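You operate a simulated robot arm through the tools that you are given. There is no shell and no other tool. Be economical: measure what you need, move in short steps, check, and stop when the job is done.

Carry out the task below with a simulated two-armed robot. There is one attempt and no reset: what you move stays moved.

TASK
On the side table, fold the checked cloth in half.

The check looks at the end state, three seconds after you hand in, the way a careful person would. Anything else that was tipped, shoved, dropped, spilled or broken makes it a failure. Flat cloth is picked up by pressing the open fingertips on it (5 to 10 N) and closing them slowly along it; thin cloth reads only 2 to 8 mm in the jaws.

THE ROBOT
Two 7-joint arms with two-finger parallel grippers on one trunk, on a base that drives. Base frame: it is fixed to the floor where the robot stands at the start and does not move with it; the origin is under the middle of the robot, x ahead of it, y to its left, z up; the surface under the hand at the start is at about z = 760. Lengths are in mm, angles in rad, forces in N, time in s.
The left shoulder is at the start at [71, 156, 1005], the right one opposite. Places, roughly: side table [800, -500, 800]. Payload 3.91 kg a hand.
The tool frame of a hand sits at the grasp point between the pads (the TCP): z along the fingers, y along the line on which they close. The tips reach 30 mm beyond it. Largest opening 110 mm; finger width 20, thickness 10; the body of the gripper, 48 by 112 mm, starts 55 mm behind the TCP.
Orientation is that of the tool frame in the base frame, as a unit quaternion [w, x, y, z]. With the fingers straight down and closing along the base's y, the tool's x points along the base's -x, its y along +y and its z along -z.

THE INTERFACE
- The arms move only by the tool play_rows. It takes "left_targets", "right_targets" or both (then of equal length, played together; a hand with none holds still); each is a list of rows, each an object (a shift or turn left out is 0, a gripper value left out holds the last) with "delta_pos": the shift along the tool's x, y, z in units of 250 mm (1.0 is 250 mm), a list of three; "rot": the turn, a rotation vector about the tool's x, y, z in units of 45 degrees (1.0 is 45 degrees), a list of three; "fingers": the finger opening in mm, from 0 to 110. In form: [{"delta_pos": [x, y, z], "rot": [ax, ay, az], "fingers": fingers}, ...]. A call has 1 to 12 rows; each row is the pose to reach, as a shift and turn from the pose commanded when the call began, along the tool's axes at that moment. A call with a number of a shift or a turn outside -1 to 1 is refused whole. A row lasts 0.2 s, in which the tool goes at most 50 mm and 0.15 rad; a call with a longer step from one row to the next is refused whole, and so is a gripper value outside its range. A pose out of reach is approached as far as the arm can. The call stops where the force on the tool passes 40 N (or 10 N more than at its start, if that is more) or the arm is blocked; 0.2 s more then pass. The fingers move at their own pace (about 108 mm/s each) and stop on an object; they squeeze with about 44 N. The grip force told is the motor's: it shows also when the fingers shut on nothing. Time passes only in rows, and 0.2 s behind the last, so rows that repeat a pose let the fingers close. The reply holds the time, the measured pose of the TCP, the force on the tool along the base axes, the opening and the grip force, in the units named above and with some noise, with the torque about the TCP (base axes, N m) and any sound that the robot's microphone picked up.
- Cameras (640 x 400 px; columns grow to the right, rows downward): "scene" is now at [139.1, 21.3, 1241.5]; the picture's right is [0.23, -0.97, -0.00], its down [-0.48, -0.11, -0.87] and it looks along [0.85, 0.20, -0.49] (base axes); focal length 282 px, centre (320, 200). "left" rides on the left gripper at [72, -17, -103] in its tool frame; the picture's right is [0.23, 0.97, 0.00], its down [-0.76, 0.18, -0.62] and it looks along [-0.61, 0.14, 0.78] (tool axes); focal length 222 px, centre (320, 200). "right" rides on the right gripper at [72, 17, -103] in its tool frame; the picture's right is [-0.23, 0.97, 0.00], its down [-0.76, -0.18, -0.62] and it looks along [-0.61, -0.14, 0.78] (tool axes); focal length 222 px, centre (320, 200). There is no depth. A picture from a camera that has moved, and an enlarged one, comes with that camera's place and axes in the base frame and with its lens.
- snapshot(camera): a new picture of that camera. The clock stands still meanwhile.
- raise_lower(by): slides the trunk up (or, below 0, down) by that many mm; the arms and the scene camera ride with it, the base frame stays. It gives what a move gives, with no picture.
- drive_base(legs): drives the robot by 1 to 6 legs, each [ahead, left, turn to the left] in mm, mm and rad, along the robot's own axes; the way and the turn of a leg run together, so that a leg with both is an arc; at most 1500 mm and 3.142 rad a leg. The arms and the cameras ride along, it lands a little off, and it stops where it bumps. It gives what a move gives.
- turn_head(pan, tilt): turns the head with the scene camera to pan (to the left, within 1.501 rad either way) and tilt (down, from -0.506 to 1.204), counted from straight ahead of the robot. It gives what a move gives.
- zoom(camera, box): a new picture of the part [left, top, right, bottom] of that camera's present view, enlarged. The clock stands still meanwhile.
- close_job(): hands the job in; it is judged then, once.

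Work in short steps. Places have to be worked out from the pictures, the camera data and where the tool is seen: move nearer, look again, correct. Check each grasp and each placing, and mend what went wrong. You have 120 turns and 92 pictures in all, those below and enlarged ones among them. Open the grippers and draw the arms clear of the work before you hand the job in, unless the task says otherwise; then end with one line.

The tools are called after "Call:" by a JSON object that holds its "name" and its "arguments". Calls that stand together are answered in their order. play_rows: Moves the arms, as the interface text tells. Its arguments: {"type":"object","properties":{"left_targets":{"type":"array"},"right_targets":{"type":"array"}},"required":[]} The other tools are called the same way: raise_lower (by) slides the trunk up or down; drive_base (legs) drives the base; turn_head (pan, tilt) turns the head that bears the scene camera; snapshot (camera) takes a picture; zoom (camera, box) takes an enlarged picture of a part of a camera's view; close_job () hands the job in.

At the start:

```text
clock: 0.0
left_eef_pos: [785.4, 437.0, 989.9]
left_tcp_rot: [0.0, 0.0, 1.0, 0.0]
left_ft_force: [0.4, 0.0, -0.4]
left_moment: [0.0, -0.01, 0.01]
left_gripper_width: 109.9
left_finger_force: 0.1
right_eef_pos: [861.0, -214.7, 976.3]
right_tcp_rot: [0.0, 0.0, 1.0, 0.001]
right_ft_force: [0.3, -0.4, 0.1]
right_moment: [-0.02, 0.01, 0.02]
right_gripper_width: 109.8
right_finger_force: 0.0
trunk travel left (down, up): [-450.0, 490.0]
robot x, y, heading: [3.0, 0.3, 0.002]
head pan, tilt: [0.23, 0.515]
```

scene: 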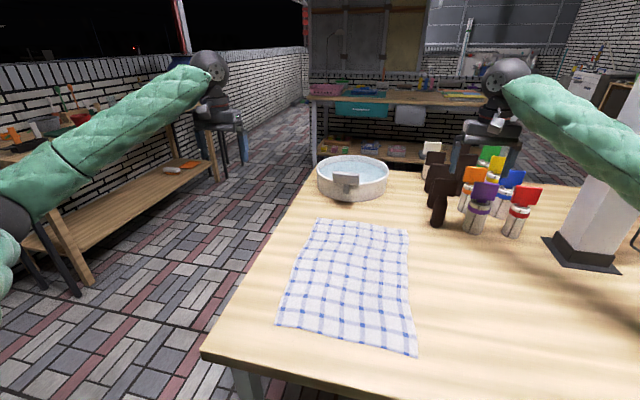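
right: 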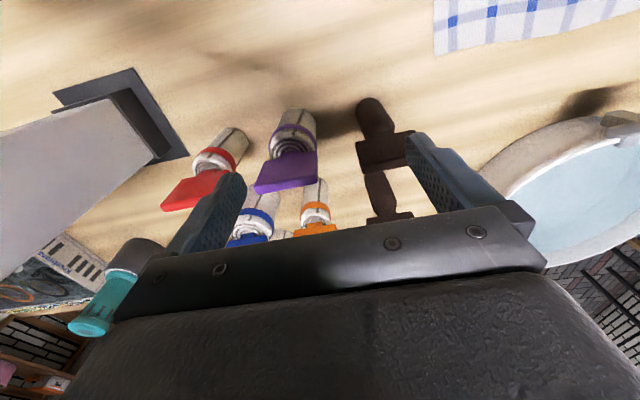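
left: 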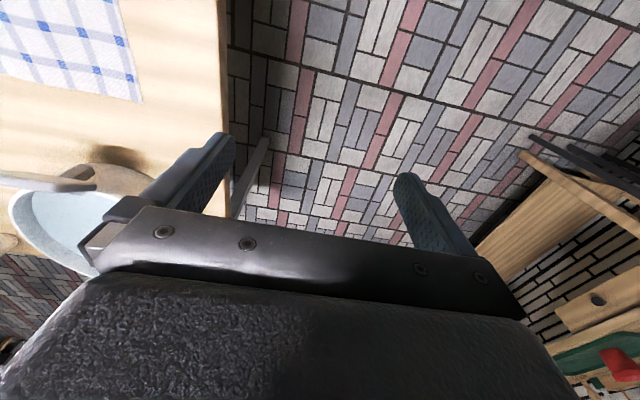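

The cloth I see spans about x 465–860, y −75–200, if the top is at z≈760. The side table is listed near y = −500, so I'll look to the right before assuming this is the right cloth.

Call:
{"name": "turn_head", "arguments": {"pan": -0.6, "tilt": 0.6}}

Call:
{"name": "snapshot", "arguments": {"camera": "scene"}}

```text
clock: 1.1
left_eef_pos: [785.1, 437.2, 988.2]
left_tcp_rot: [0.0, 0.0, 1.0, 0.0]
left_ft_force: [0.1, -0.2, 0.2]
left_moment: [0.01, -0.01, -0.02]
left_gripper_width: 110.5
left_finger_force: 0.0
right_eef_pos: [859.9, -215.8, 976.1]
right_tcp_rot: [0.0, -0.001, 1.0, 0.0]
right_ft_force: [0.5, -0.8, -0.4]
right_moment: [0.03, 0.03, -0.01]
right_gripper_width: 110.0
right_finger_force: 0.1
trunk travel left (down, up): [-450.0, 490.0]
robot x, y, heading: [-2.8, -1.7, -0.001]
head pan, tilt: [-0.6, 0.6]
```

```text
88 pictures are left
camera scene: at [123.8, -49.3, 1233.8], right [-0.56, -0.83, 0.0], down [-0.47, 0.32, -0.82], along [0.68, -0.47, -0.57], focal length 282 px, centre (320, 200)
```

scene: 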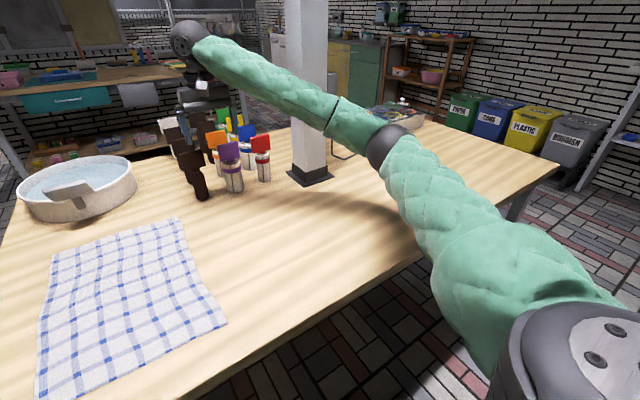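

There's only one table, and the three views agree: top at z≈762, cloth corners near (852,198), (855,−74), (462,−76), (471,186). I'll fold the near edge onto the far edge with both hands. First I'll back off and centre on the cloth so both edges are in reach.

Call:
{"name": "drive_base", "arguments": {"legs": [[-110, 60, 0]]}}

Call:
{"name": "turn_head", "arguments": {"pan": 0.0, "tilt": 0.7}}

Call:
{"name": "snapshot", "arguments": {"camera": "scene"}}

```text
clock: 2.4
left_eef_pos: [671.0, 498.4, 989.0]
left_tcp_rot: [0.002, 0.001, 1.0, 0.0]
left_ft_force: [-0.1, 0.7, -0.1]
left_moment: [-0.03, -0.03, -0.05]
left_gripper_width: 110.1
left_finger_force: 0.1
right_eef_pos: [746.4, -155.2, 976.9]
right_tcp_rot: [0.001, 0.001, 1.0, -0.001]
right_ft_force: [0.4, -0.3, 0.2]
right_moment: [-0.03, -0.02, 0.0]
right_gripper_width: 110.0
right_finger_force: 0.0
trunk travel left (down, up): [-450.0, 490.0]
robot x, y, heading: [-114.0, 65.3, -0.001]
head pan, tilt: [-0.6, 0.6]
```

```text
clock: 3.4
left_eef_pos: [672.3, 498.3, 989.1]
left_tcp_rot: [0.0, 0.001, 1.0, 0.0]
left_ft_force: [0.3, 0.5, -0.7]
left_moment: [0.0, 0.0, 0.01]
left_gripper_width: 110.0
left_finger_force: 0.1
right_eef_pos: [746.3, -154.7, 976.0]
right_tcp_rot: [-0.001, 0.002, 1.0, 0.001]
right_ft_force: [-0.3, -0.3, -0.6]
right_moment: [-0.03, 0.01, 0.0]
right_gripper_width: 109.9
right_finger_force: 0.0
trunk travel left (down, up): [-450.0, 490.0]
robot x, y, heading: [-111.2, 59.1, 0.001]
head pan, tilt: [0.0, 0.7]
```

```text
87 pictures are left
camera scene: at [23.6, 62.2, 1225.2], right [0.0, -1.0, 0.0], down [-0.64, 0.0, -0.76], along [0.76, 0.0, -0.64], focal length 282 px, centre (320, 200)
```

scene: 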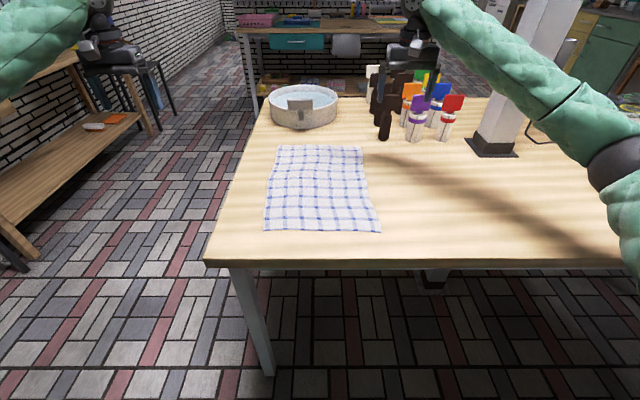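

The corners come out the same from here: near edge (471,192) to (462,−76), far edge (850,198) to (844,−73). I'll bring both hands, partly closed, to points high above the near corners.

Call:
{"name": "play_rows", "arguments": {"left_targets": [{"delta_pos": [0.0875, -0.1125, 0], "fingers": 45}, {"delta_pos": [0.175, -0.225, 0]}, {"delta_pos": [0.2625, -0.3375, 0]}, {"delta_pos": [0.35, -0.45, 0]}, {"delta_pos": [0.4375, -0.5625, 0]}, {"delta_pos": [0.525, -0.675, 0]}, {"delta_pos": [0.6125, -0.7875, 0]}, {"delta_pos": [0.7, -0.9, 0]}], "right_targets": [{"delta_pos": [0.1125, 0.05, 0], "fingers": 45}, {"delta_pos": [0.225, 0.1, 0]}, {"delta_pos": [0.3375, 0.15, 0]}, {"delta_pos": [0.45, 0.2, 0]}, {"delta_pos": [0.5625, 0.25, 0]}, {"delta_pos": [0.675, 0.3, 0]}, {"delta_pos": [0.7875, 0.35, 0]}, {"delta_pos": [0.9, 0.4, 0]}]}}

```text
clock: 5.2
left_eef_pos: [496.2, 272.1, 988.9]
left_tcp_rot: [0.001, 0.0, 1.0, -0.001]
left_ft_force: [-0.4, -0.9, -0.3]
left_moment: [0.01, 0.03, 0.01]
left_gripper_width: 45.0
left_finger_force: 0.2
right_eef_pos: [521.5, -55.4, 975.3]
right_tcp_rot: [0.0, 0.001, 1.0, 0.0]
right_ft_force: [0.5, 0.0, -1.5]
right_moment: [0.01, -0.01, -0.03]
right_gripper_width: 44.7
right_finger_force: 0.0
trunk travel left (down, up): [-450.0, 490.0]
robot x, y, heading: [-115.4, 61.6, 0.002]
head pan, tilt: [0.0, 0.7]
```

Both hands track well. Next I go down to z≈840 over the corners and look with the wrist cameras.

Call:
{"name": "play_rows", "arguments": {"left_targets": [{"delta_pos": [0.007, -0.082, 0.12]}, {"delta_pos": [0.014, -0.163, 0.238]}, {"delta_pos": [0.022, -0.245, 0.358]}, {"delta_pos": [0.029, -0.326, 0.477]}, {"delta_pos": [0.036, -0.408, 0.596]}], "right_targets": [{"delta_pos": [0.033, 0.001, 0.108]}, {"delta_pos": [0.066, 0.002, 0.216]}, {"delta_pos": [0.1, 0.003, 0.324]}, {"delta_pos": [0.133, 0.004, 0.432]}, {"delta_pos": [0.166, 0.004, 0.54]}]}}

Call:
{"name": "snapshot", "arguments": {"camera": "scene"}}

Call:
{"name": "snapshot", "arguments": {"camera": "left"}}

Call:
{"name": "snapshot", "arguments": {"camera": "right"}}

```text
clock: 6.4
left_eef_pos: [486.5, 171.7, 839.6]
left_tcp_rot: [-0.001, 0.0, 1.0, 0.0]
left_ft_force: [0.9, -0.2, -0.6]
left_moment: [-0.01, 0.03, 0.0]
left_gripper_width: 44.8
left_finger_force: 0.0
right_eef_pos: [482.3, -53.5, 839.3]
right_tcp_rot: [0.0, 0.001, 1.0, 0.0]
right_ft_force: [0.7, 0.2, 0.4]
right_moment: [-0.03, 0.01, 0.02]
right_gripper_width: 45.0
right_finger_force: 0.1
trunk travel left (down, up): [-450.0, 490.0]
robot x, y, heading: [-111.2, 64.9, 0.001]
head pan, tilt: [0.0, 0.7]
```

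```text
86 pictures are left
camera scene: at [24.1, 61.8, 1225.2], right [0.0, -1.0, 0.0], down [-0.64, 0.0, -0.76], along [0.76, 0.0, -0.64], focal length 282 px, centre (320, 200)
```

scene: 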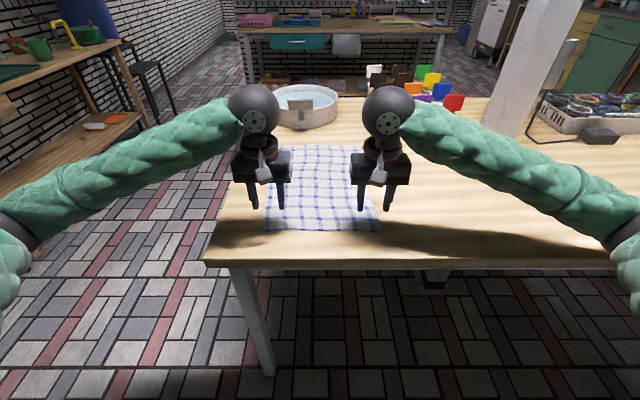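

```text
85 pictures are left
camera left: at [414.3, 155.3, 944.2], right [-0.23, 0.97, 0.0], down [0.76, 0.18, 0.62], along [0.61, 0.14, -0.78], focal length 222 px, centre (320, 200)
```

left: 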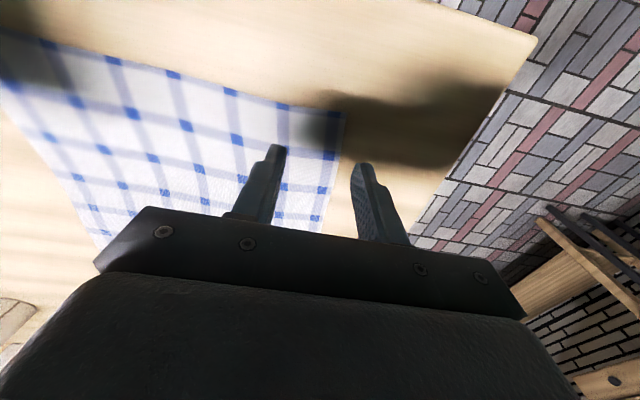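

```text
84 pictures are left
camera right: at [410.0, -37.3, 941.2], right [0.23, 0.97, 0.0], down [0.76, -0.18, 0.62], along [0.61, -0.14, -0.78], focal length 222 px, centre (320, 200)
```

right: 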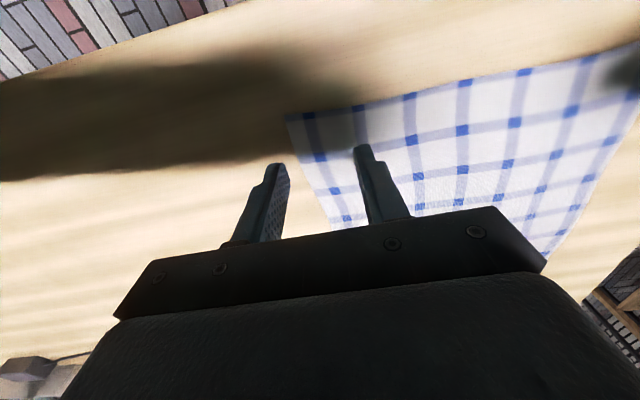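

The wrist views put the near corners at (464,187) and (462,−77), so each hand's outer finger is off the cloth. I'll shift both hands inward and lower the tips to just above the cloth.

Call:
{"name": "play_rows", "arguments": {"left_targets": [{"delta_pos": [0.034, -0.087, 0.0]}, {"delta_pos": [0.034, -0.087, 0.1]}, {"delta_pos": [0.034, -0.087, 0.166]}, {"delta_pos": [0.034, -0.087, 0.166]}], "right_targets": [{"delta_pos": [0.025, 0.054, 0.0]}, {"delta_pos": [0.025, 0.054, 0.1]}, {"delta_pos": [0.025, 0.054, 0.166]}, {"delta_pos": [0.025, 0.054, 0.166]}]}}

Call:
{"name": "snapshot", "arguments": {"camera": "left"}}

Call:
{"name": "snapshot", "arguments": {"camera": "right"}}

```text
clock: 7.4
left_eef_pos: [478.3, 152.5, 799.7]
left_tcp_rot: [0.0, 0.0, 1.0, -0.002]
left_ft_force: [-0.2, 0.0, -0.1]
left_moment: [-0.01, 0.0, -0.01]
left_gripper_width: 45.2
left_finger_force: 0.0
right_eef_pos: [475.2, -38.0, 804.0]
right_tcp_rot: [0.003, 0.001, 1.0, -0.002]
right_ft_force: [-0.4, -0.1, 0.3]
right_moment: [-0.01, 0.0, 0.02]
right_gripper_width: 45.1
right_finger_force: 0.0
trunk travel left (down, up): [-450.0, 490.0]
robot x, y, heading: [-112.2, 60.6, 0.002]
head pan, tilt: [0.0, 0.7]
```

```text
83 pictures are left
camera left: at [404.0, 136.3, 903.4], right [-0.23, 0.97, 0.0], down [0.76, 0.18, 0.62], along [0.61, 0.14, -0.78], focal length 222 px, centre (320, 200)
```

left: 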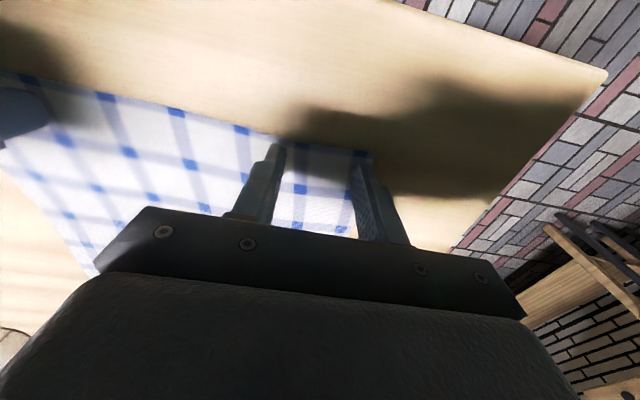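

```text
82 pictures are left
camera right: at [402.8, -21.4, 904.8], right [0.23, 0.97, 0.0], down [0.76, -0.18, 0.63], along [0.61, -0.15, -0.78], focal length 222 px, centre (320, 200)
```

right: 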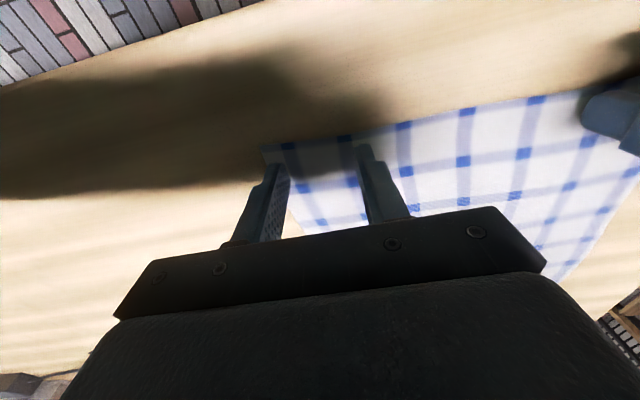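

Both finger pairs are now over the cloth with the corners just outside them. I'll go down to about first contact and read the forces.

Call:
{"name": "play_rows", "arguments": {"left_targets": [{"delta_pos": [-0.012, 0, 0.008]}, {"delta_pos": [-0.012, 0, 0.016]}, {"delta_pos": [-0.012, 0, 0.024]}, {"delta_pos": [-0.012, 0, 0.024]}], "right_targets": [{"delta_pos": [-0.012, 0, 0.008]}, {"delta_pos": [-0.012, 0, 0.016]}, {"delta_pos": [-0.012, 0, 0.024]}, {"delta_pos": [-0.012, 0, 0.024]}]}}

```text
clock: 8.4
left_eef_pos: [477.6, 153.0, 796.6]
left_tcp_rot: [0.003, 0.001, 1.0, -0.003]
left_ft_force: [0.1, 0.0, -0.8]
left_moment: [0.03, -0.03, -0.02]
left_gripper_width: 45.0
left_finger_force: 0.1
right_eef_pos: [476.6, -38.6, 804.5]
right_tcp_rot: [0.009, 0.002, 1.0, -0.003]
right_ft_force: [0.4, -0.7, 0.5]
right_moment: [0.0, -0.02, -0.02]
right_gripper_width: 44.8
right_finger_force: 0.0
trunk travel left (down, up): [-450.0, 490.0]
robot x, y, heading: [-113.3, 59.6, -0.006]
head pan, tilt: [0.0, 0.7]
```

The right hand has stopped following at z 804 and is starting to tilt. It is at its near reach limit, not touching anything. I'll lift, back the base up another 100 mm and bring the hands forward again.

Call:
{"name": "play_rows", "arguments": {"left_targets": [{"delta_pos": [0, 0, -0.1]}, {"delta_pos": [0, 0, -0.24]}, {"delta_pos": [0, 0, -0.4]}], "right_targets": [{"delta_pos": [0, 0, -0.1]}, {"delta_pos": [0, 0, -0.24]}, {"delta_pos": [0, 0, -0.4]}]}}

Call:
{"name": "drive_base", "arguments": {"legs": [[-100, 0, 0]]}}

```text
clock: 9.2
left_eef_pos: [481.4, 150.6, 894.5]
left_tcp_rot: [0.002, 0.0, 1.0, 0.0]
left_ft_force: [-0.1, -0.4, 0.2]
left_moment: [-0.01, -0.05, -0.02]
left_gripper_width: 45.0
left_finger_force: 0.0
right_eef_pos: [474.0, -38.2, 894.1]
right_tcp_rot: [0.001, -0.001, 1.0, -0.001]
right_ft_force: [-0.9, 0.7, 0.6]
right_moment: [0.04, -0.07, -0.02]
right_gripper_width: 45.1
right_finger_force: 0.1
trunk travel left (down, up): [-450.0, 490.0]
robot x, y, heading: [-110.7, 60.4, 0.001]
head pan, tilt: [0.0, 0.7]
```

```text
clock: 10.4
left_eef_pos: [385.0, 148.6, 893.1]
left_tcp_rot: [0.0, 0.001, 1.0, 0.0]
left_ft_force: [-0.1, -0.4, -0.7]
left_moment: [-0.03, -0.01, 0.01]
left_gripper_width: 45.0
left_finger_force: 0.0
right_eef_pos: [377.6, -40.4, 894.9]
right_tcp_rot: [0.0, 0.001, 1.0, 0.0]
right_ft_force: [-1.6, -0.4, -0.3]
right_moment: [0.0, -0.02, 0.02]
right_gripper_width: 45.4
right_finger_force: 0.1
trunk travel left (down, up): [-450.0, 490.0]
robot x, y, heading: [-213.7, 61.5, -0.001]
head pan, tilt: [0.0, 0.7]
```

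Now forward 98 mm and down again to z≈800.

Call:
{"name": "play_rows", "arguments": {"left_targets": [{"delta_pos": [-0.19, 0.006, 0]}, {"delta_pos": [-0.384, 0.012, 0]}, {"delta_pos": [-0.384, 0.012, 0.18]}, {"delta_pos": [-0.384, 0.012, 0.3]}, {"delta_pos": [-0.384, 0.012, 0.372]}, {"delta_pos": [-0.384, 0.012, 0.372]}], "right_targets": [{"delta_pos": [-0.2, 0.004, 0]}, {"delta_pos": [-0.4, 0.004, 0]}, {"delta_pos": [-0.4, 0.004, 0.18]}, {"delta_pos": [-0.4, 0.004, 0.3]}, {"delta_pos": [-0.4, 0.004, 0.38]}, {"delta_pos": [-0.4, 0.004, 0.38]}]}}

```text
clock: 11.8
left_eef_pos: [481.5, 153.2, 797.3]
left_tcp_rot: [-0.001, 0.0, 1.0, 0.0]
left_ft_force: [-1.0, 0.1, 0.2]
left_moment: [0.03, 0.0, 0.05]
left_gripper_width: 45.4
left_finger_force: 0.1
right_eef_pos: [478.4, -39.9, 796.5]
right_tcp_rot: [0.0, 0.001, 1.0, 0.0]
right_ft_force: [0.4, 0.2, 0.8]
right_moment: [0.03, -0.01, -0.02]
right_gripper_width: 45.2
right_finger_force: 0.0
trunk travel left (down, up): [-450.0, 490.0]
robot x, y, heading: [-210.4, 61.2, 0.003]
head pan, tilt: [0.0, 0.7]
```

Both hands reach properly now. Down in 2 mm steps to find contact.

Call:
{"name": "play_rows", "arguments": {"left_targets": [{"delta_pos": [0, 0, 0.008]}, {"delta_pos": [0, 0, 0.016]}, {"delta_pos": [0, 0, 0.024]}, {"delta_pos": [0, 0, 0.024]}], "right_targets": [{"delta_pos": [0, 0, 0.008]}, {"delta_pos": [0, 0, 0.016]}, {"delta_pos": [0, 0, 0.024]}, {"delta_pos": [0, 0, 0.024]}]}}

```text
clock: 12.8
left_eef_pos: [481.5, 151.2, 793.5]
left_tcp_rot: [0.0, 0.002, 1.0, 0.001]
left_ft_force: [0.0, 0.2, 0.2]
left_moment: [-0.01, -0.02, -0.01]
left_gripper_width: 45.2
left_finger_force: 0.0
right_eef_pos: [478.2, -40.5, 791.4]
right_tcp_rot: [0.0, 0.001, 1.0, 0.0]
right_ft_force: [0.1, 0.2, 1.1]
right_moment: [-0.02, 0.01, -0.04]
right_gripper_width: 45.0
right_finger_force: 0.1
trunk travel left (down, up): [-450.0, 490.0]
robot x, y, heading: [-213.7, 60.6, -0.003]
head pan, tilt: [0.0, 0.7]
```

No contact force yet. I'll go down further in 1 mm steps.

Call:
{"name": "play_rows", "arguments": {"left_targets": [{"delta_pos": [0, 0, 0.004]}, {"delta_pos": [0, 0, 0.008]}, {"delta_pos": [0, 0, 0.012]}, {"delta_pos": [0, 0, 0.012]}], "right_targets": [{"delta_pos": [0, 0, 0.004]}, {"delta_pos": [0, 0, 0.008]}, {"delta_pos": [0, 0, 0.012]}, {"delta_pos": [0, 0, 0.012]}]}}

```text
clock: 13.8
left_eef_pos: [479.9, 152.0, 791.2]
left_tcp_rot: [0.001, 0.0, 1.0, 0.0]
left_ft_force: [2.6, -0.6, 8.7]
left_moment: [0.05, -0.07, -0.01]
left_gripper_width: 45.2
left_finger_force: 0.0
right_eef_pos: [477.4, -39.5, 791.5]
right_tcp_rot: [0.002, 0.0, 1.0, 0.001]
right_ft_force: [6.6, 0.0, 24.5]
right_moment: [-0.33, -0.07, 0.08]
right_gripper_width: 44.8
right_finger_force: 0.2
trunk travel left (down, up): [-450.0, 490.0]
robot x, y, heading: [-209.9, 56.9, -0.006]
head pan, tilt: [0.0, 0.7]
```

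Left presses with 9 N, which is good. Right presses with 24 N, too much, so I'll ease it up about 1.7 mm and check before closing.

Call:
{"name": "play_rows", "arguments": {"right_targets": [{"delta_pos": [0, 0, -0.004]}, {"delta_pos": [0, 0, -0.007]}, {"delta_pos": [0, 0, -0.007]}]}}

```text
clock: 14.6
left_eef_pos: [479.0, 153.1, 790.8]
left_tcp_rot: [0.001, 0.0, 1.0, -0.001]
left_ft_force: [2.6, 1.2, 16.1]
left_moment: [0.2, -0.02, -0.04]
left_gripper_width: 45.3
left_finger_force: 0.8
right_eef_pos: [477.0, -40.3, 792.0]
right_tcp_rot: [0.001, 0.001, 1.0, 0.0]
right_ft_force: [4.3, 0.0, 12.3]
right_moment: [-0.14, -0.06, 0.02]
right_gripper_width: 45.0
right_finger_force: 0.1
trunk travel left (down, up): [-450.0, 490.0]
robot x, y, heading: [-208.3, 57.6, -0.001]
head pan, tilt: [0.0, 0.7]
```

Left now reads 16 N and right 12 N. I'll ease both slightly and close slowly along the cloth.

Call:
{"name": "play_rows", "arguments": {"left_targets": [{"delta_pos": [0, 0, -0.003]}, {"delta_pos": [0, 0, -0.003], "fingers": 40}, {"delta_pos": [0, 0, -0.003], "fingers": 36}, {"delta_pos": [0, 0, -0.003], "fingers": 32}, {"delta_pos": [0, 0, -0.003], "fingers": 28}, {"delta_pos": [0, 0, -0.003], "fingers": 24}, {"delta_pos": [0, 0, -0.003], "fingers": 20}, {"delta_pos": [0, 0, -0.003], "fingers": 16}, {"delta_pos": [0, 0, -0.003], "fingers": 12}, {"delta_pos": [0, 0, -0.003], "fingers": 8}, {"delta_pos": [0, 0, -0.003], "fingers": 4}, {"delta_pos": [0, 0, -0.003], "fingers": 0}], "right_targets": [{"delta_pos": [0, 0, -0.0015]}, {"delta_pos": [0, 0, -0.0015], "fingers": 40}, {"delta_pos": [0, 0, -0.0015], "fingers": 36}, {"delta_pos": [0, 0, -0.0015], "fingers": 32}, {"delta_pos": [0, 0, -0.0015], "fingers": 28}, {"delta_pos": [0, 0, -0.0015], "fingers": 24}, {"delta_pos": [0, 0, -0.0015], "fingers": 20}, {"delta_pos": [0, 0, -0.0015], "fingers": 16}, {"delta_pos": [0, 0, -0.0015], "fingers": 12}, {"delta_pos": [0, 0, -0.0015], "fingers": 8}, {"delta_pos": [0, 0, -0.0015], "fingers": 4}, {"delta_pos": [0, 0, -0.0015], "fingers": 0}]}}

Call:
{"name": "snapshot", "arguments": {"camera": "left"}}

Call:
{"name": "snapshot", "arguments": {"camera": "right"}}

```text
clock: 17.2
left_eef_pos: [480.0, 152.6, 791.3]
left_tcp_rot: [0.0, 0.001, 1.0, 0.0]
left_ft_force: [0.1, 0.8, 12.9]
left_moment: [0.01, 0.02, 0.02]
left_gripper_width: 2.5
left_finger_force: 42.5
right_eef_pos: [476.7, -40.0, 791.1]
right_tcp_rot: [0.001, 0.0, 1.0, 0.0]
right_ft_force: [0.2, 0.2, 1.3]
right_moment: [-0.01, -0.02, 0.01]
right_gripper_width: 0.0
right_finger_force: 37.8
trunk travel left (down, up): [-450.0, 490.0]
robot x, y, heading: [-211.0, 63.6, -0.004]
head pan, tilt: [0.0, 0.7]
```

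```text
81 pictures are left
camera left: at [407.3, 134.6, 895.2], right [-0.23, 0.97, 0.0], down [0.76, 0.18, 0.62], along [0.61, 0.14, -0.78], focal length 222 px, centre (320, 200)
```

left: 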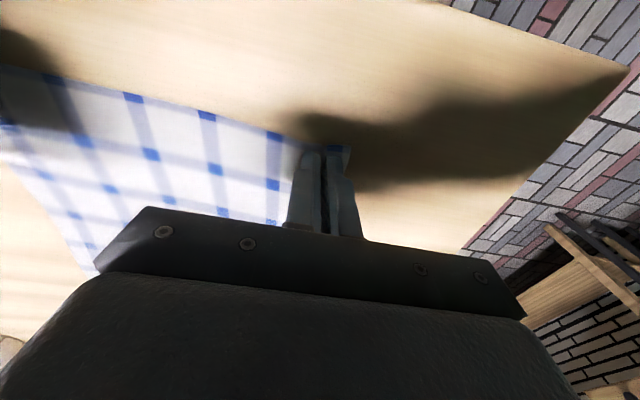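

```text
80 pictures are left
camera right: at [405.2, -23.3, 894.1], right [0.23, 0.97, 0.0], down [0.76, -0.18, 0.62], along [0.61, -0.14, -0.78], focal length 222 px, centre (320, 200)
```

right: 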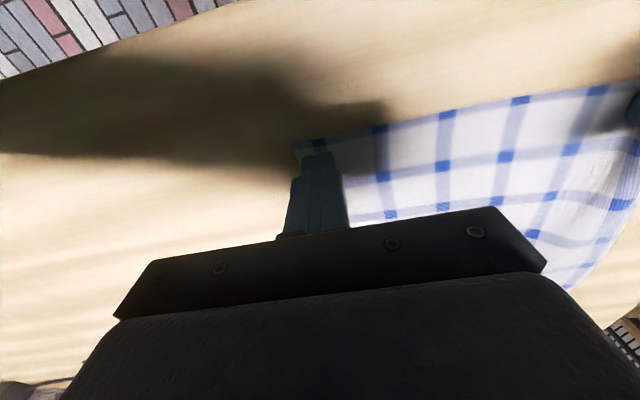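

The left hand has the cloth at 2.5 mm. The right slipped off and shut on nothing, dragging its corner in to about y=−53. I'll lift the right hand, reopen it and look.

Call:
{"name": "play_rows", "arguments": {"right_targets": [{"delta_pos": [0, 0, -0.03], "fingers": 20}, {"delta_pos": [0, 0, -0.08], "fingers": 40}, {"delta_pos": [0, 0.04, -0.08], "fingers": 45}, {"delta_pos": [0, 0.04, -0.08], "fingers": 45}]}}

Call:
{"name": "snapshot", "arguments": {"camera": "right"}}

```text
clock: 18.2
left_eef_pos: [481.0, 151.0, 792.5]
left_tcp_rot: [-0.001, 0.0, 1.0, 0.0]
left_ft_force: [0.1, -0.1, 13.9]
left_moment: [-0.01, 0.05, 0.0]
left_gripper_width: 2.8
left_finger_force: 42.7
right_eef_pos: [476.8, -30.4, 813.4]
right_tcp_rot: [0.001, 0.001, 1.0, 0.0]
right_ft_force: [0.2, -0.8, 0.9]
right_moment: [0.02, 0.02, -0.02]
right_gripper_width: 45.1
right_finger_force: 0.0
trunk travel left (down, up): [-450.0, 490.0]
robot x, y, heading: [-207.7, 60.1, -0.004]
head pan, tilt: [0.0, 0.7]
```

```text
79 pictures are left
camera right: at [404.9, -13.8, 914.4], right [0.23, 0.97, 0.0], down [0.76, -0.18, 0.62], along [0.61, -0.14, -0.78], focal length 222 px, centre (320, 200)
```

right: 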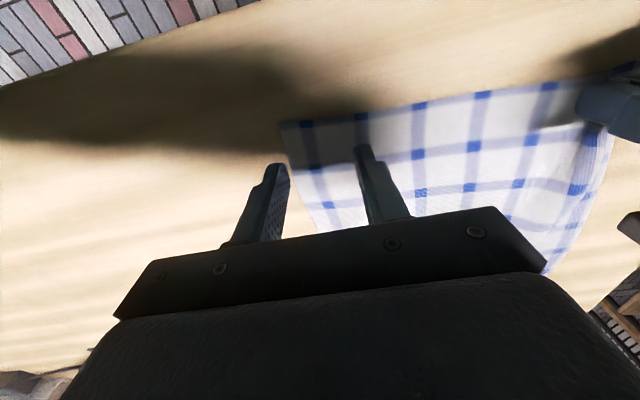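

The right corner now lies at about (451,−53). I'll move the right hand to y≈−15 and press again.

Call:
{"name": "play_rows", "arguments": {"right_targets": [{"delta_pos": [0.016, 0.06, 0]}, {"delta_pos": [0.016, 0.06, 0.06]}, {"delta_pos": [0.016, 0.06, 0.075]}, {"delta_pos": [0.016, 0.06, 0.08]}, {"delta_pos": [0.016, 0.06, 0.083]}, {"delta_pos": [0.016, 0.06, 0.083]}]}}

```text
clock: 19.6
left_eef_pos: [480.7, 151.9, 792.1]
left_tcp_rot: [0.0, 0.001, 1.0, 0.001]
left_ft_force: [-0.2, 0.5, 13.6]
left_moment: [0.04, 0.04, -0.01]
left_gripper_width: 2.6
left_finger_force: 42.6
right_eef_pos: [472.9, -15.5, 791.5]
right_tcp_rot: [0.001, 0.002, 1.0, 0.0]
right_ft_force: [0.5, -0.5, 2.4]
right_moment: [0.01, -0.01, -0.01]
right_gripper_width: 44.9
right_finger_force: 0.0
trunk travel left (down, up): [-450.0, 490.0]
robot x, y, heading: [-211.9, 66.3, 0.0]
head pan, tilt: [0.0, 0.7]
```

The right hand reads 2.4 N, just touching. I'll press about 1 mm further before closing.

Call:
{"name": "play_rows", "arguments": {"right_targets": [{"delta_pos": [0, 0, 0.003]}, {"delta_pos": [0, 0, 0.005]}, {"delta_pos": [0, 0, 0.005]}]}}

```text
clock: 20.4
left_eef_pos: [479.7, 153.1, 791.1]
left_tcp_rot: [0.0, 0.001, 1.0, 0.0]
left_ft_force: [0.6, 0.4, 5.6]
left_moment: [0.0, -0.01, -0.01]
left_gripper_width: 2.6
left_finger_force: 43.2
right_eef_pos: [474.0, -14.9, 792.4]
right_tcp_rot: [0.002, 0.002, 1.0, -0.001]
right_ft_force: [4.3, -1.0, 24.8]
right_moment: [-0.19, -0.05, 0.04]
right_gripper_width: 45.0
right_finger_force: 0.0
trunk travel left (down, up): [-450.0, 490.0]
robot x, y, heading: [-211.9, 63.9, -0.002]
head pan, tilt: [0.0, 0.7]
```

That gives 25 N. I'll ease 0.7 mm and close slowly, watching that it stays pressed.

Call:
{"name": "play_rows", "arguments": {"right_targets": [{"delta_pos": [0, 0, -0.0028]}, {"delta_pos": [0, 0, -0.0028], "fingers": 41}, {"delta_pos": [0, 0, -0.0028], "fingers": 37}, {"delta_pos": [0, 0, -0.0028], "fingers": 33}, {"delta_pos": [0, 0, -0.0028], "fingers": 30}]}}

```text
clock: 21.6
left_eef_pos: [479.9, 152.0, 792.6]
left_tcp_rot: [0.001, 0.001, 1.0, 0.001]
left_ft_force: [0.1, -4.8, 1.2]
left_moment: [-0.15, 0.01, 0.04]
left_gripper_width: 2.6
left_finger_force: 42.8
right_eef_pos: [473.3, -13.8, 791.6]
right_tcp_rot: [0.001, 0.001, 1.0, 0.0]
right_ft_force: [-1.1, 5.9, 26.4]
right_moment: [0.06, 0.14, -0.04]
right_gripper_width: 29.1
right_finger_force: 0.0
trunk travel left (down, up): [-450.0, 490.0]
robot x, y, heading: [-213.1, 60.8, -0.001]
head pan, tilt: [0.0, 0.7]
```

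It is gripping: a ridge is forming and the cloth is pulled slightly taut between the hands. Closing on.

Call:
{"name": "play_rows", "arguments": {"right_targets": [{"delta_pos": [0, 0, -0.002], "fingers": 26}, {"delta_pos": [0, 0, -0.002], "fingers": 22}, {"delta_pos": [0, 0, -0.002], "fingers": 18}, {"delta_pos": [0, 0, -0.002], "fingers": 14}, {"delta_pos": [0, 0, -0.002], "fingers": 10}, {"delta_pos": [0, 0, -0.002], "fingers": 6}, {"delta_pos": [0, 0, -0.002], "fingers": 3}, {"delta_pos": [0, 0, -0.002], "fingers": 0}, {"delta_pos": [0, 0, -0.002], "fingers": 0}]}}

Call:
{"name": "snapshot", "arguments": {"camera": "right"}}

```text
clock: 23.6
left_eef_pos: [480.1, 151.9, 791.7]
left_tcp_rot: [0.002, 0.001, 1.0, 0.001]
left_ft_force: [-0.7, -8.7, 4.8]
left_moment: [-0.29, 0.05, 0.02]
left_gripper_width: 2.5
left_finger_force: 42.7
right_eef_pos: [473.1, -14.7, 790.3]
right_tcp_rot: [0.0, 0.001, 1.0, 0.001]
right_ft_force: [-0.2, 10.2, 15.0]
right_moment: [0.28, 0.08, -0.06]
right_gripper_width: 2.2
right_finger_force: 41.8
trunk travel left (down, up): [-450.0, 490.0]
robot x, y, heading: [-209.4, 64.5, -0.005]
head pan, tilt: [0.0, 0.7]
```

```text
78 pictures are left
camera right: at [401.1, 2.0, 893.4], right [0.23, 0.97, 0.0], down [0.76, -0.18, 0.62], along [0.61, -0.14, -0.78], focal length 222 px, centre (320, 200)
```

right: 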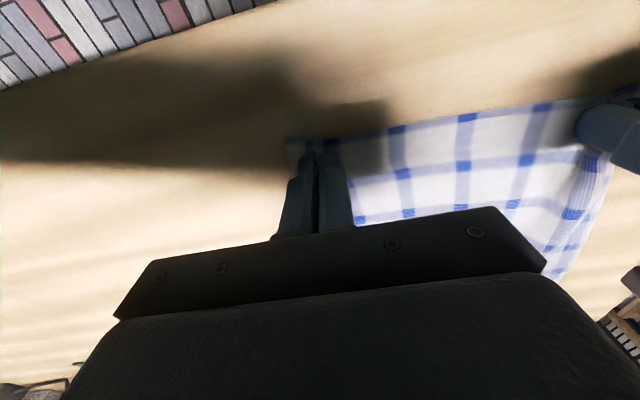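

Both hands now hold cloth (2.5 and 2.2 mm). I'll lift both slowly by 50 mm and check that the grip holds.

Call:
{"name": "play_rows", "arguments": {"left_targets": [{"delta_pos": [0, -0.006, -0.03]}, {"delta_pos": [0, -0.006, -0.06]}, {"delta_pos": [-0.02, -0.006, -0.1]}, {"delta_pos": [-0.04, -0.006, -0.15]}, {"delta_pos": [-0.06, -0.006, -0.2]}], "right_targets": [{"delta_pos": [0, 0.006, -0.03]}, {"delta_pos": [0, 0.006, -0.06]}, {"delta_pos": [-0.02, 0.006, -0.1]}, {"delta_pos": [-0.04, 0.006, -0.15]}, {"delta_pos": [-0.06, 0.006, -0.2]}]}}

Call:
{"name": "snapshot", "arguments": {"camera": "scene"}}

```text
clock: 24.8
left_eef_pos: [494.9, 149.7, 841.7]
left_tcp_rot: [0.0, 0.001, 1.0, 0.0]
left_ft_force: [-0.1, -3.5, -0.5]
left_moment: [-0.11, 0.01, 0.0]
left_gripper_width: 2.6
left_finger_force: 43.0
right_eef_pos: [487.9, -14.0, 840.7]
right_tcp_rot: [0.0, 0.0, 1.0, 0.0]
right_ft_force: [-0.3, 3.3, -0.4]
right_moment: [0.1, -0.01, 0.0]
right_gripper_width: 2.1
right_finger_force: 42.3
trunk travel left (down, up): [-450.0, 490.0]
robot x, y, heading: [-208.1, 61.4, -0.002]
head pan, tilt: [0.0, 0.7]
```

```text
77 pictures are left
camera scene: at [-75.3, 62.3, 1225.1], right [0.0, -1.0, 0.0], down [-0.64, 0.0, -0.76], along [0.76, 0.0, -0.64], focal length 282 px, centre (320, 200)
```

scene: 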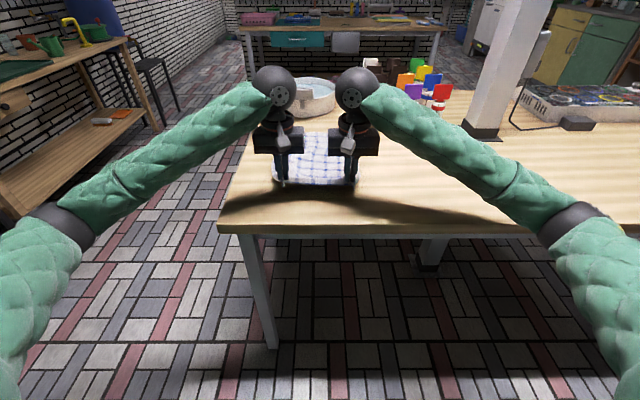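

Both are holding. I'll zoom in to see how the lifted edge hangs.

Call:
{"name": "zoom", "arguments": {"camera": "scene", "box": [220, 80, 420, 205]}}

Call:
{"name": "snapshot", "arguments": {"camera": "right"}}

Call:
{"name": "snapshot", "arguments": {"camera": "left"}}

```text
3.20 times, centred on (320, 142) of scene
camera zoom: at [-75.3, 62.3, 1225.1], right [0.0, -1.0, 0.0], down [-0.64, 0.0, -0.76], along [0.76, 0.0, -0.64], focal length 903 px, centre (320, 384)
```

zoom: 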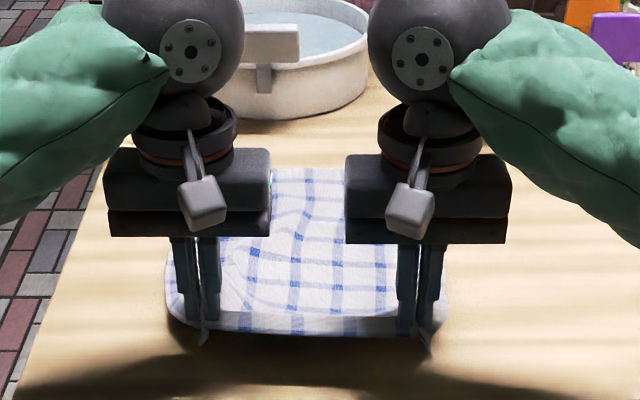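

```text
75 pictures are left
camera right: at [416.1, 4.2, 941.9], right [0.23, 0.97, 0.0], down [0.76, -0.18, 0.62], along [0.61, -0.14, -0.78], focal length 222 px, centre (320, 200)
```

right: 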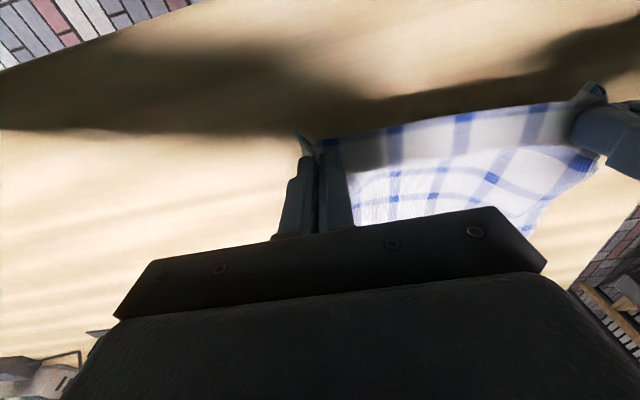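

```text
74 pictures are left
camera left: at [422.2, 133.7, 945.2], right [-0.23, 0.97, 0.0], down [0.76, 0.18, 0.62], along [0.61, 0.14, -0.78], focal length 222 px, centre (320, 200)
```

left: 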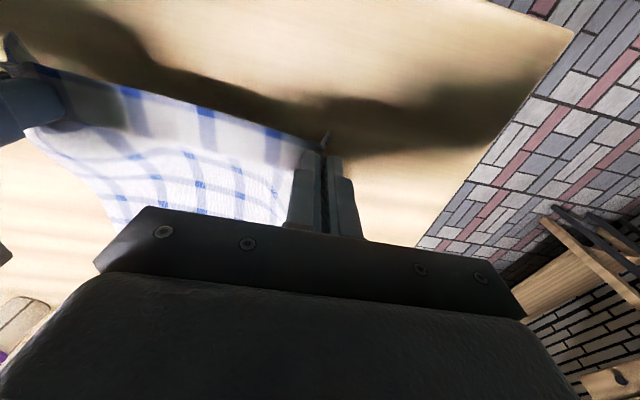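

The pinch gathered roughly 35 mm of cloth at each side, which would leave the fold narrow. I'll put the edge back down and spread it by opening the fingers under light pressure while moving outward. After that I'll regrasp with a smaller opening.

Call:
{"name": "play_rows", "arguments": {"left_targets": [{"delta_pos": [0.03, 0.0, 0.07]}, {"delta_pos": [0.06, 0.0, 0.14]}, {"delta_pos": [0.06, 0.0, 0.185]}, {"delta_pos": [0.06, 0.0, 0.198]}, {"delta_pos": [0.06, 0.0, 0.198]}], "right_targets": [{"delta_pos": [0.03, 0.0, 0.07]}, {"delta_pos": [0.06, 0.0, 0.14]}, {"delta_pos": [0.06, 0.0, 0.185]}, {"delta_pos": [0.06, 0.0, 0.198]}, {"delta_pos": [0.06, 0.0, 0.198]}]}}

```text
clock: 26.0
left_eef_pos: [481.7, 150.2, 792.1]
left_tcp_rot: [0.0, 0.0, 1.0, 0.0]
left_ft_force: [-0.6, -3.3, 8.0]
left_moment: [-0.11, -0.01, 0.01]
left_gripper_width: 2.5
left_finger_force: 42.7
right_eef_pos: [474.3, -13.4, 792.3]
right_tcp_rot: [0.001, 0.001, 1.0, 0.0]
right_ft_force: [-1.2, 3.6, 1.4]
right_moment: [0.15, -0.03, 0.0]
right_gripper_width: 2.4
right_finger_force: 42.9
trunk travel left (down, up): [-450.0, 490.0]
robot x, y, heading: [-212.6, 60.3, -0.003]
head pan, tilt: [0.0, 0.7]
```

Contact is light: 8 N left, 1.4 N right. Now I open with the hands moving outward, pressing the right one about 0.7 mm more.

Call:
{"name": "play_rows", "arguments": {"left_targets": [{"delta_pos": [0, 0, 0.001], "fingers": 4}, {"delta_pos": [0, 0.008, 0.001], "fingers": 8}, {"delta_pos": [0, 0.016, 0.001], "fingers": 12}, {"delta_pos": [0, 0.024, 0.001], "fingers": 16}, {"delta_pos": [0, 0.032, 0.001], "fingers": 20}, {"delta_pos": [0, 0.04, 0.001], "fingers": 24}, {"delta_pos": [0, 0.048, 0.001], "fingers": 28}, {"delta_pos": [0, 0.056, 0.001], "fingers": 32}, {"delta_pos": [0, 0.064, 0.001], "fingers": 36}, {"delta_pos": [0, 0.072, 0.001], "fingers": 40}, {"delta_pos": [0, 0.08, 0.001], "fingers": 44}], "right_targets": [{"delta_pos": [0, 0, 0.003], "fingers": 4}, {"delta_pos": [0, -0.008, 0.003], "fingers": 8}, {"delta_pos": [0, -0.016, 0.003], "fingers": 12}, {"delta_pos": [0, -0.024, 0.003], "fingers": 16}, {"delta_pos": [0, -0.032, 0.003], "fingers": 20}, {"delta_pos": [0, -0.04, 0.003], "fingers": 24}, {"delta_pos": [0, -0.048, 0.003], "fingers": 28}, {"delta_pos": [0, -0.056, 0.003], "fingers": 32}, {"delta_pos": [0, -0.064, 0.003], "fingers": 36}, {"delta_pos": [0, -0.072, 0.003], "fingers": 40}, {"delta_pos": [0, -0.08, 0.003], "fingers": 44}]}}

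Call:
{"name": "snapshot", "arguments": {"camera": "right"}}

Call:
{"name": "snapshot", "arguments": {"camera": "left"}}

```text
clock: 28.4
left_eef_pos: [481.7, 169.8, 792.4]
left_tcp_rot: [0.0, 0.001, 1.0, 0.001]
left_ft_force: [0.5, -2.7, 5.7]
left_moment: [0.03, -0.02, 0.01]
left_gripper_width: 42.7
left_finger_force: 0.1
right_eef_pos: [474.4, -34.2, 793.1]
right_tcp_rot: [0.0, 0.001, 1.0, 0.001]
right_ft_force: [-1.3, 2.2, 3.4]
right_moment: [0.05, 0.01, -0.02]
right_gripper_width: 42.8
right_finger_force: 0.0
trunk travel left (down, up): [-450.0, 490.0]
robot x, y, heading: [-213.4, 65.3, 0.001]
head pan, tilt: [0.0, 0.7]
```

```text
73 pictures are left
camera right: at [401.7, -16.6, 893.7], right [0.23, 0.97, 0.0], down [0.76, -0.18, 0.62], along [0.61, -0.14, -0.78], focal length 222 px, centre (320, 200)
```

right: 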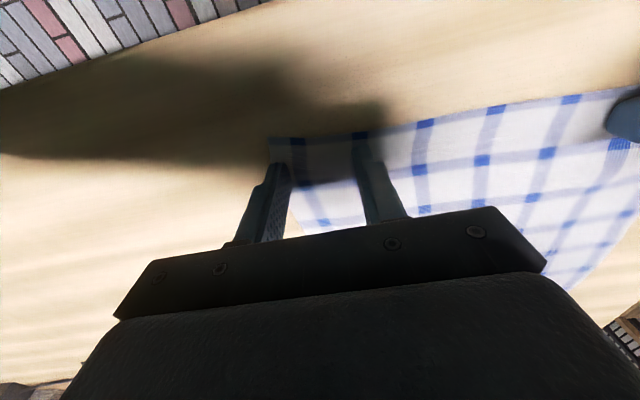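

```text
72 pictures are left
camera left: at [407.6, 152.7, 896.0], right [-0.22, 0.97, 0.0], down [0.76, 0.18, 0.62], along [0.61, 0.14, -0.78], focal length 222 px, centre (320, 200)
```

left: 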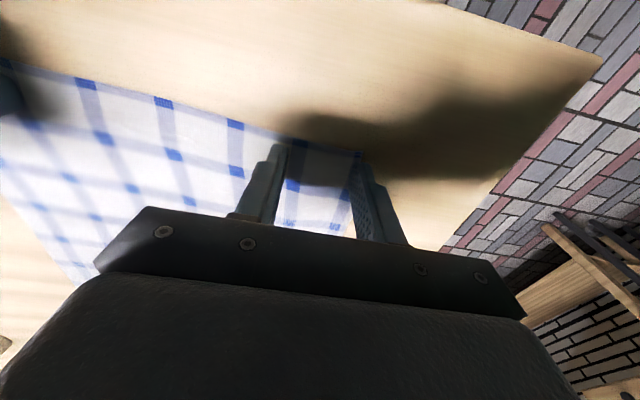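

That spreading works well: the corners are back at (467,195) and (452,−61). I'll lift 6 mm, narrow to 24 mm and press again just inside the corners.

Call:
{"name": "play_rows", "arguments": {"left_targets": [{"delta_pos": [0, 0, -0.024]}, {"delta_pos": [0, 0, -0.024], "fingers": 24}, {"delta_pos": [0, 0, -0.024], "fingers": 24}, {"delta_pos": [0, 0, -0.01]}, {"delta_pos": [0, 0, 0]}, {"delta_pos": [0, 0, 0.0025]}, {"delta_pos": [0, 0, 0.0025]}], "right_targets": [{"delta_pos": [0.016, 0, -0.024]}, {"delta_pos": [0.016, 0, -0.024], "fingers": 24}, {"delta_pos": [0.016, 0, -0.024], "fingers": 24}, {"delta_pos": [0.016, 0, -0.01]}, {"delta_pos": [0.016, 0, 0]}, {"delta_pos": [0.016, 0, 0.0035]}, {"delta_pos": [0.016, 0, 0.0035]}]}}

```text
clock: 30.0
left_eef_pos: [481.4, 169.7, 791.2]
left_tcp_rot: [0.001, 0.001, 1.0, 0.001]
left_ft_force: [3.0, 0.3, 9.3]
left_moment: [0.15, -0.09, -0.03]
left_gripper_width: 24.1
left_finger_force: 0.1
right_eef_pos: [470.0, -33.0, 792.7]
right_tcp_rot: [0.0, 0.002, 1.0, 0.0]
right_ft_force: [-0.8, -2.6, 16.8]
right_moment: [-0.12, 0.05, 0.0]
right_gripper_width: 24.0
right_finger_force: 0.1
trunk travel left (down, up): [-450.0, 490.0]
robot x, y, heading: [-215.9, 61.5, -0.001]
head pan, tilt: [0.0, 0.7]
```

Left presses with 9 N and right with 17 N, both enough. Closing slowly.

Call:
{"name": "play_rows", "arguments": {"left_targets": [{"delta_pos": [0, 0, 0.0], "fingers": 20}, {"delta_pos": [0, 0, 0], "fingers": 17}, {"delta_pos": [0, 0, 0], "fingers": 14}, {"delta_pos": [0, 0, 0], "fingers": 11}, {"delta_pos": [0, 0, 0], "fingers": 8}, {"delta_pos": [0, 0, 0], "fingers": 5}, {"delta_pos": [0, 0, 0], "fingers": 2}, {"delta_pos": [0, 0, 0], "fingers": 0}, {"delta_pos": [0, 0, 0], "fingers": 0}], "right_targets": [{"delta_pos": [0, 0, 0.0], "fingers": 20}, {"delta_pos": [0, 0, 0], "fingers": 17}, {"delta_pos": [0, 0, 0], "fingers": 14}, {"delta_pos": [0, 0, 0], "fingers": 11}, {"delta_pos": [0, 0, 0], "fingers": 8}, {"delta_pos": [0, 0, 0], "fingers": 5}, {"delta_pos": [0, 0, 0], "fingers": 2}, {"delta_pos": [0, 0, 0], "fingers": 0}, {"delta_pos": [0, 0, 0], "fingers": 0}]}}

Call:
{"name": "snapshot", "arguments": {"camera": "right"}}

Call:
{"name": "snapshot", "arguments": {"camera": "left"}}

```text
clock: 32.0
left_eef_pos: [480.5, 169.6, 792.3]
left_tcp_rot: [0.001, 0.001, 1.0, 0.0]
left_ft_force: [-0.4, 2.1, 11.0]
left_moment: [0.08, 0.0, -0.03]
left_gripper_width: 0.0
left_finger_force: 37.3
right_eef_pos: [469.5, -32.6, 792.1]
right_tcp_rot: [0.001, 0.001, 1.0, 0.0]
right_ft_force: [0.5, -1.2, 24.8]
right_moment: [-0.04, 0.14, 0.01]
right_gripper_width: 2.1
right_finger_force: 41.8
trunk travel left (down, up): [-450.0, 490.0]
robot x, y, heading: [-211.2, 63.0, -0.003]
head pan, tilt: [0.0, 0.7]
```

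```text
71 pictures are left
camera right: at [397.2, -16.2, 893.3], right [0.23, 0.97, 0.0], down [0.76, -0.18, 0.63], along [0.61, -0.14, -0.78], focal length 222 px, centre (320, 200)
```

right: 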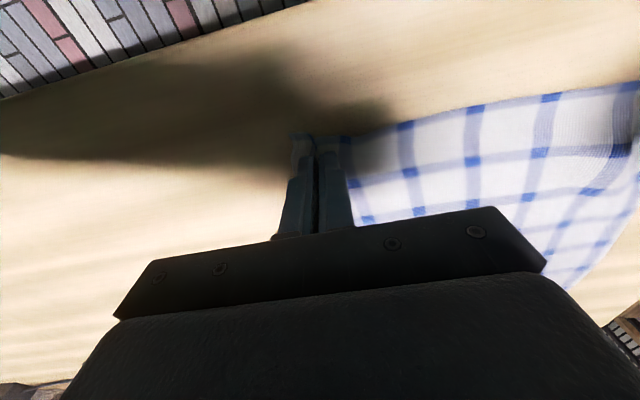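

```text
70 pictures are left
camera left: at [406.8, 153.1, 895.7], right [-0.23, 0.97, 0.0], down [0.76, 0.18, 0.62], along [0.61, 0.14, -0.78], focal length 222 px, centre (320, 200)
```

left: 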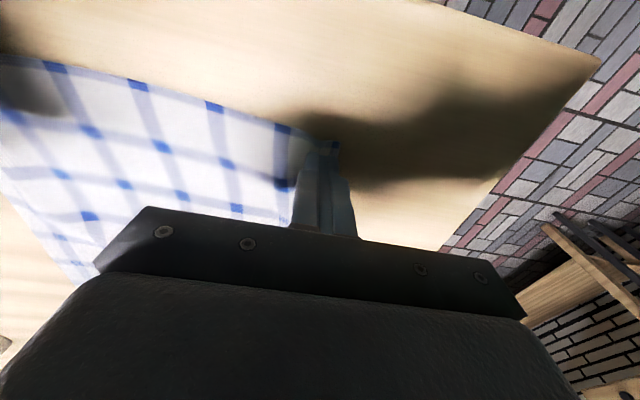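

Right holds (2.1 mm). Left slipped, and its corner is now at about (463,179). I'll reopen the left hand to 28 mm, move inward to y≈153 and press a bit more firmly.

Call:
{"name": "play_rows", "arguments": {"left_targets": [{"delta_pos": [0, 0, -0.03], "fingers": 4}, {"delta_pos": [0, 0, -0.05], "fingers": 28}, {"delta_pos": [0.0, -0.066, -0.05], "fingers": 28}, {"delta_pos": [0.0, -0.066, -0.02]}, {"delta_pos": [0.0, -0.066, -0.004]}, {"delta_pos": [0.0, -0.066, 0.002]}, {"delta_pos": [0.0, -0.066, 0.004]}, {"delta_pos": [0.0, -0.066, 0.004]}]}}

Call:
{"name": "snapshot", "arguments": {"camera": "left"}}

```text
clock: 33.8
left_eef_pos: [480.1, 153.4, 791.1]
left_tcp_rot: [0.001, 0.001, 1.0, 0.001]
left_ft_force: [0.0, 1.4, 10.0]
left_moment: [0.25, -0.01, -0.01]
left_gripper_width: 28.2
left_finger_force: 0.5
right_eef_pos: [470.2, -33.1, 791.6]
right_tcp_rot: [0.001, 0.001, 1.0, 0.0]
right_ft_force: [2.0, -0.8, 31.0]
right_moment: [-0.02, 0.1, 0.06]
right_gripper_width: 1.9
right_finger_force: 42.6
trunk travel left (down, up): [-450.0, 490.0]
robot x, y, heading: [-208.3, 63.7, -0.003]
head pan, tilt: [0.0, 0.7]
```

```text
69 pictures are left
camera left: at [406.3, 136.7, 895.4], right [-0.23, 0.97, 0.0], down [0.76, 0.18, 0.62], along [0.61, 0.14, -0.78], focal length 222 px, centre (320, 200)
```

left: 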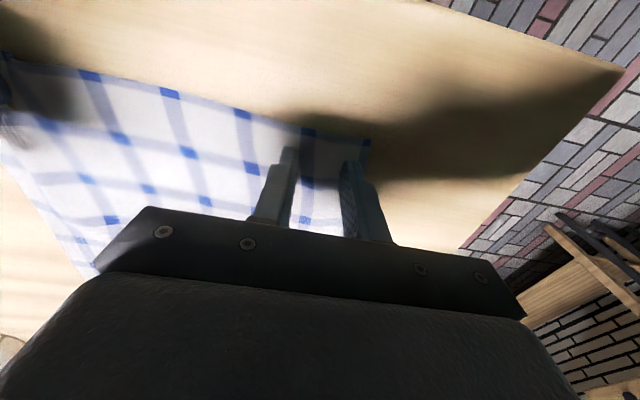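

Both left fingers are on the cloth and the corner shows outside them. I'll press slightly more and close; the right hand eases up 1 mm.

Call:
{"name": "play_rows", "arguments": {"left_targets": [{"delta_pos": [0, 0, 0.002]}, {"delta_pos": [0, 0, 0.002], "fingers": 24}, {"delta_pos": [0, 0, 0.002], "fingers": 20}, {"delta_pos": [0, 0, 0.002], "fingers": 17}, {"delta_pos": [0, 0, 0.002], "fingers": 14}, {"delta_pos": [0, 0, 0.002], "fingers": 11}, {"delta_pos": [0, 0, 0.002], "fingers": 8}, {"delta_pos": [0, 0, 0.002], "fingers": 5}, {"delta_pos": [0, 0, 0.002], "fingers": 2}, {"delta_pos": [0, 0, 0.002], "fingers": 0}, {"delta_pos": [0, 0, 0.002], "fingers": 0}], "right_targets": [{"delta_pos": [0, 0, -0.004]}, {"delta_pos": [0, 0, -0.004]}, {"delta_pos": [0, 0, -0.004]}, {"delta_pos": [0, 0, -0.004]}, {"delta_pos": [0, 0, -0.004]}, {"delta_pos": [0, 0, -0.004]}, {"delta_pos": [0, 0, -0.004]}, {"delta_pos": [0, 0, -0.004]}, {"delta_pos": [0, 0, -0.004]}, {"delta_pos": [0, 0, -0.004]}, {"delta_pos": [0, 0, -0.004]}]}}

Call:
{"name": "snapshot", "arguments": {"camera": "left"}}

```text
clock: 36.2
left_eef_pos: [480.4, 153.9, 791.9]
left_tcp_rot: [0.001, 0.001, 1.0, 0.0]
left_ft_force: [0.4, -4.5, 31.3]
left_moment: [0.09, 0.14, 0.03]
left_gripper_width: 1.9
left_finger_force: 42.0
right_eef_pos: [468.8, -33.5, 791.6]
right_tcp_rot: [0.001, 0.002, 1.0, 0.0]
right_ft_force: [-0.7, 9.8, 0.2]
right_moment: [0.3, 0.03, 0.07]
right_gripper_width: 1.8
right_finger_force: 42.5
trunk travel left (down, up): [-450.0, 490.0]
robot x, y, heading: [-213.2, 64.1, -0.002]
head pan, tilt: [0.0, 0.7]
```

```text
68 pictures are left
camera left: at [406.8, 136.7, 894.9], right [-0.23, 0.97, 0.0], down [0.76, 0.18, 0.62], along [0.61, 0.14, -0.78], focal length 222 px, centre (320, 200)
```

left: 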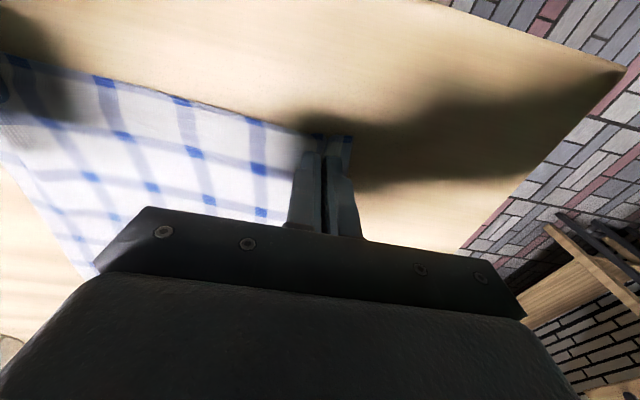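

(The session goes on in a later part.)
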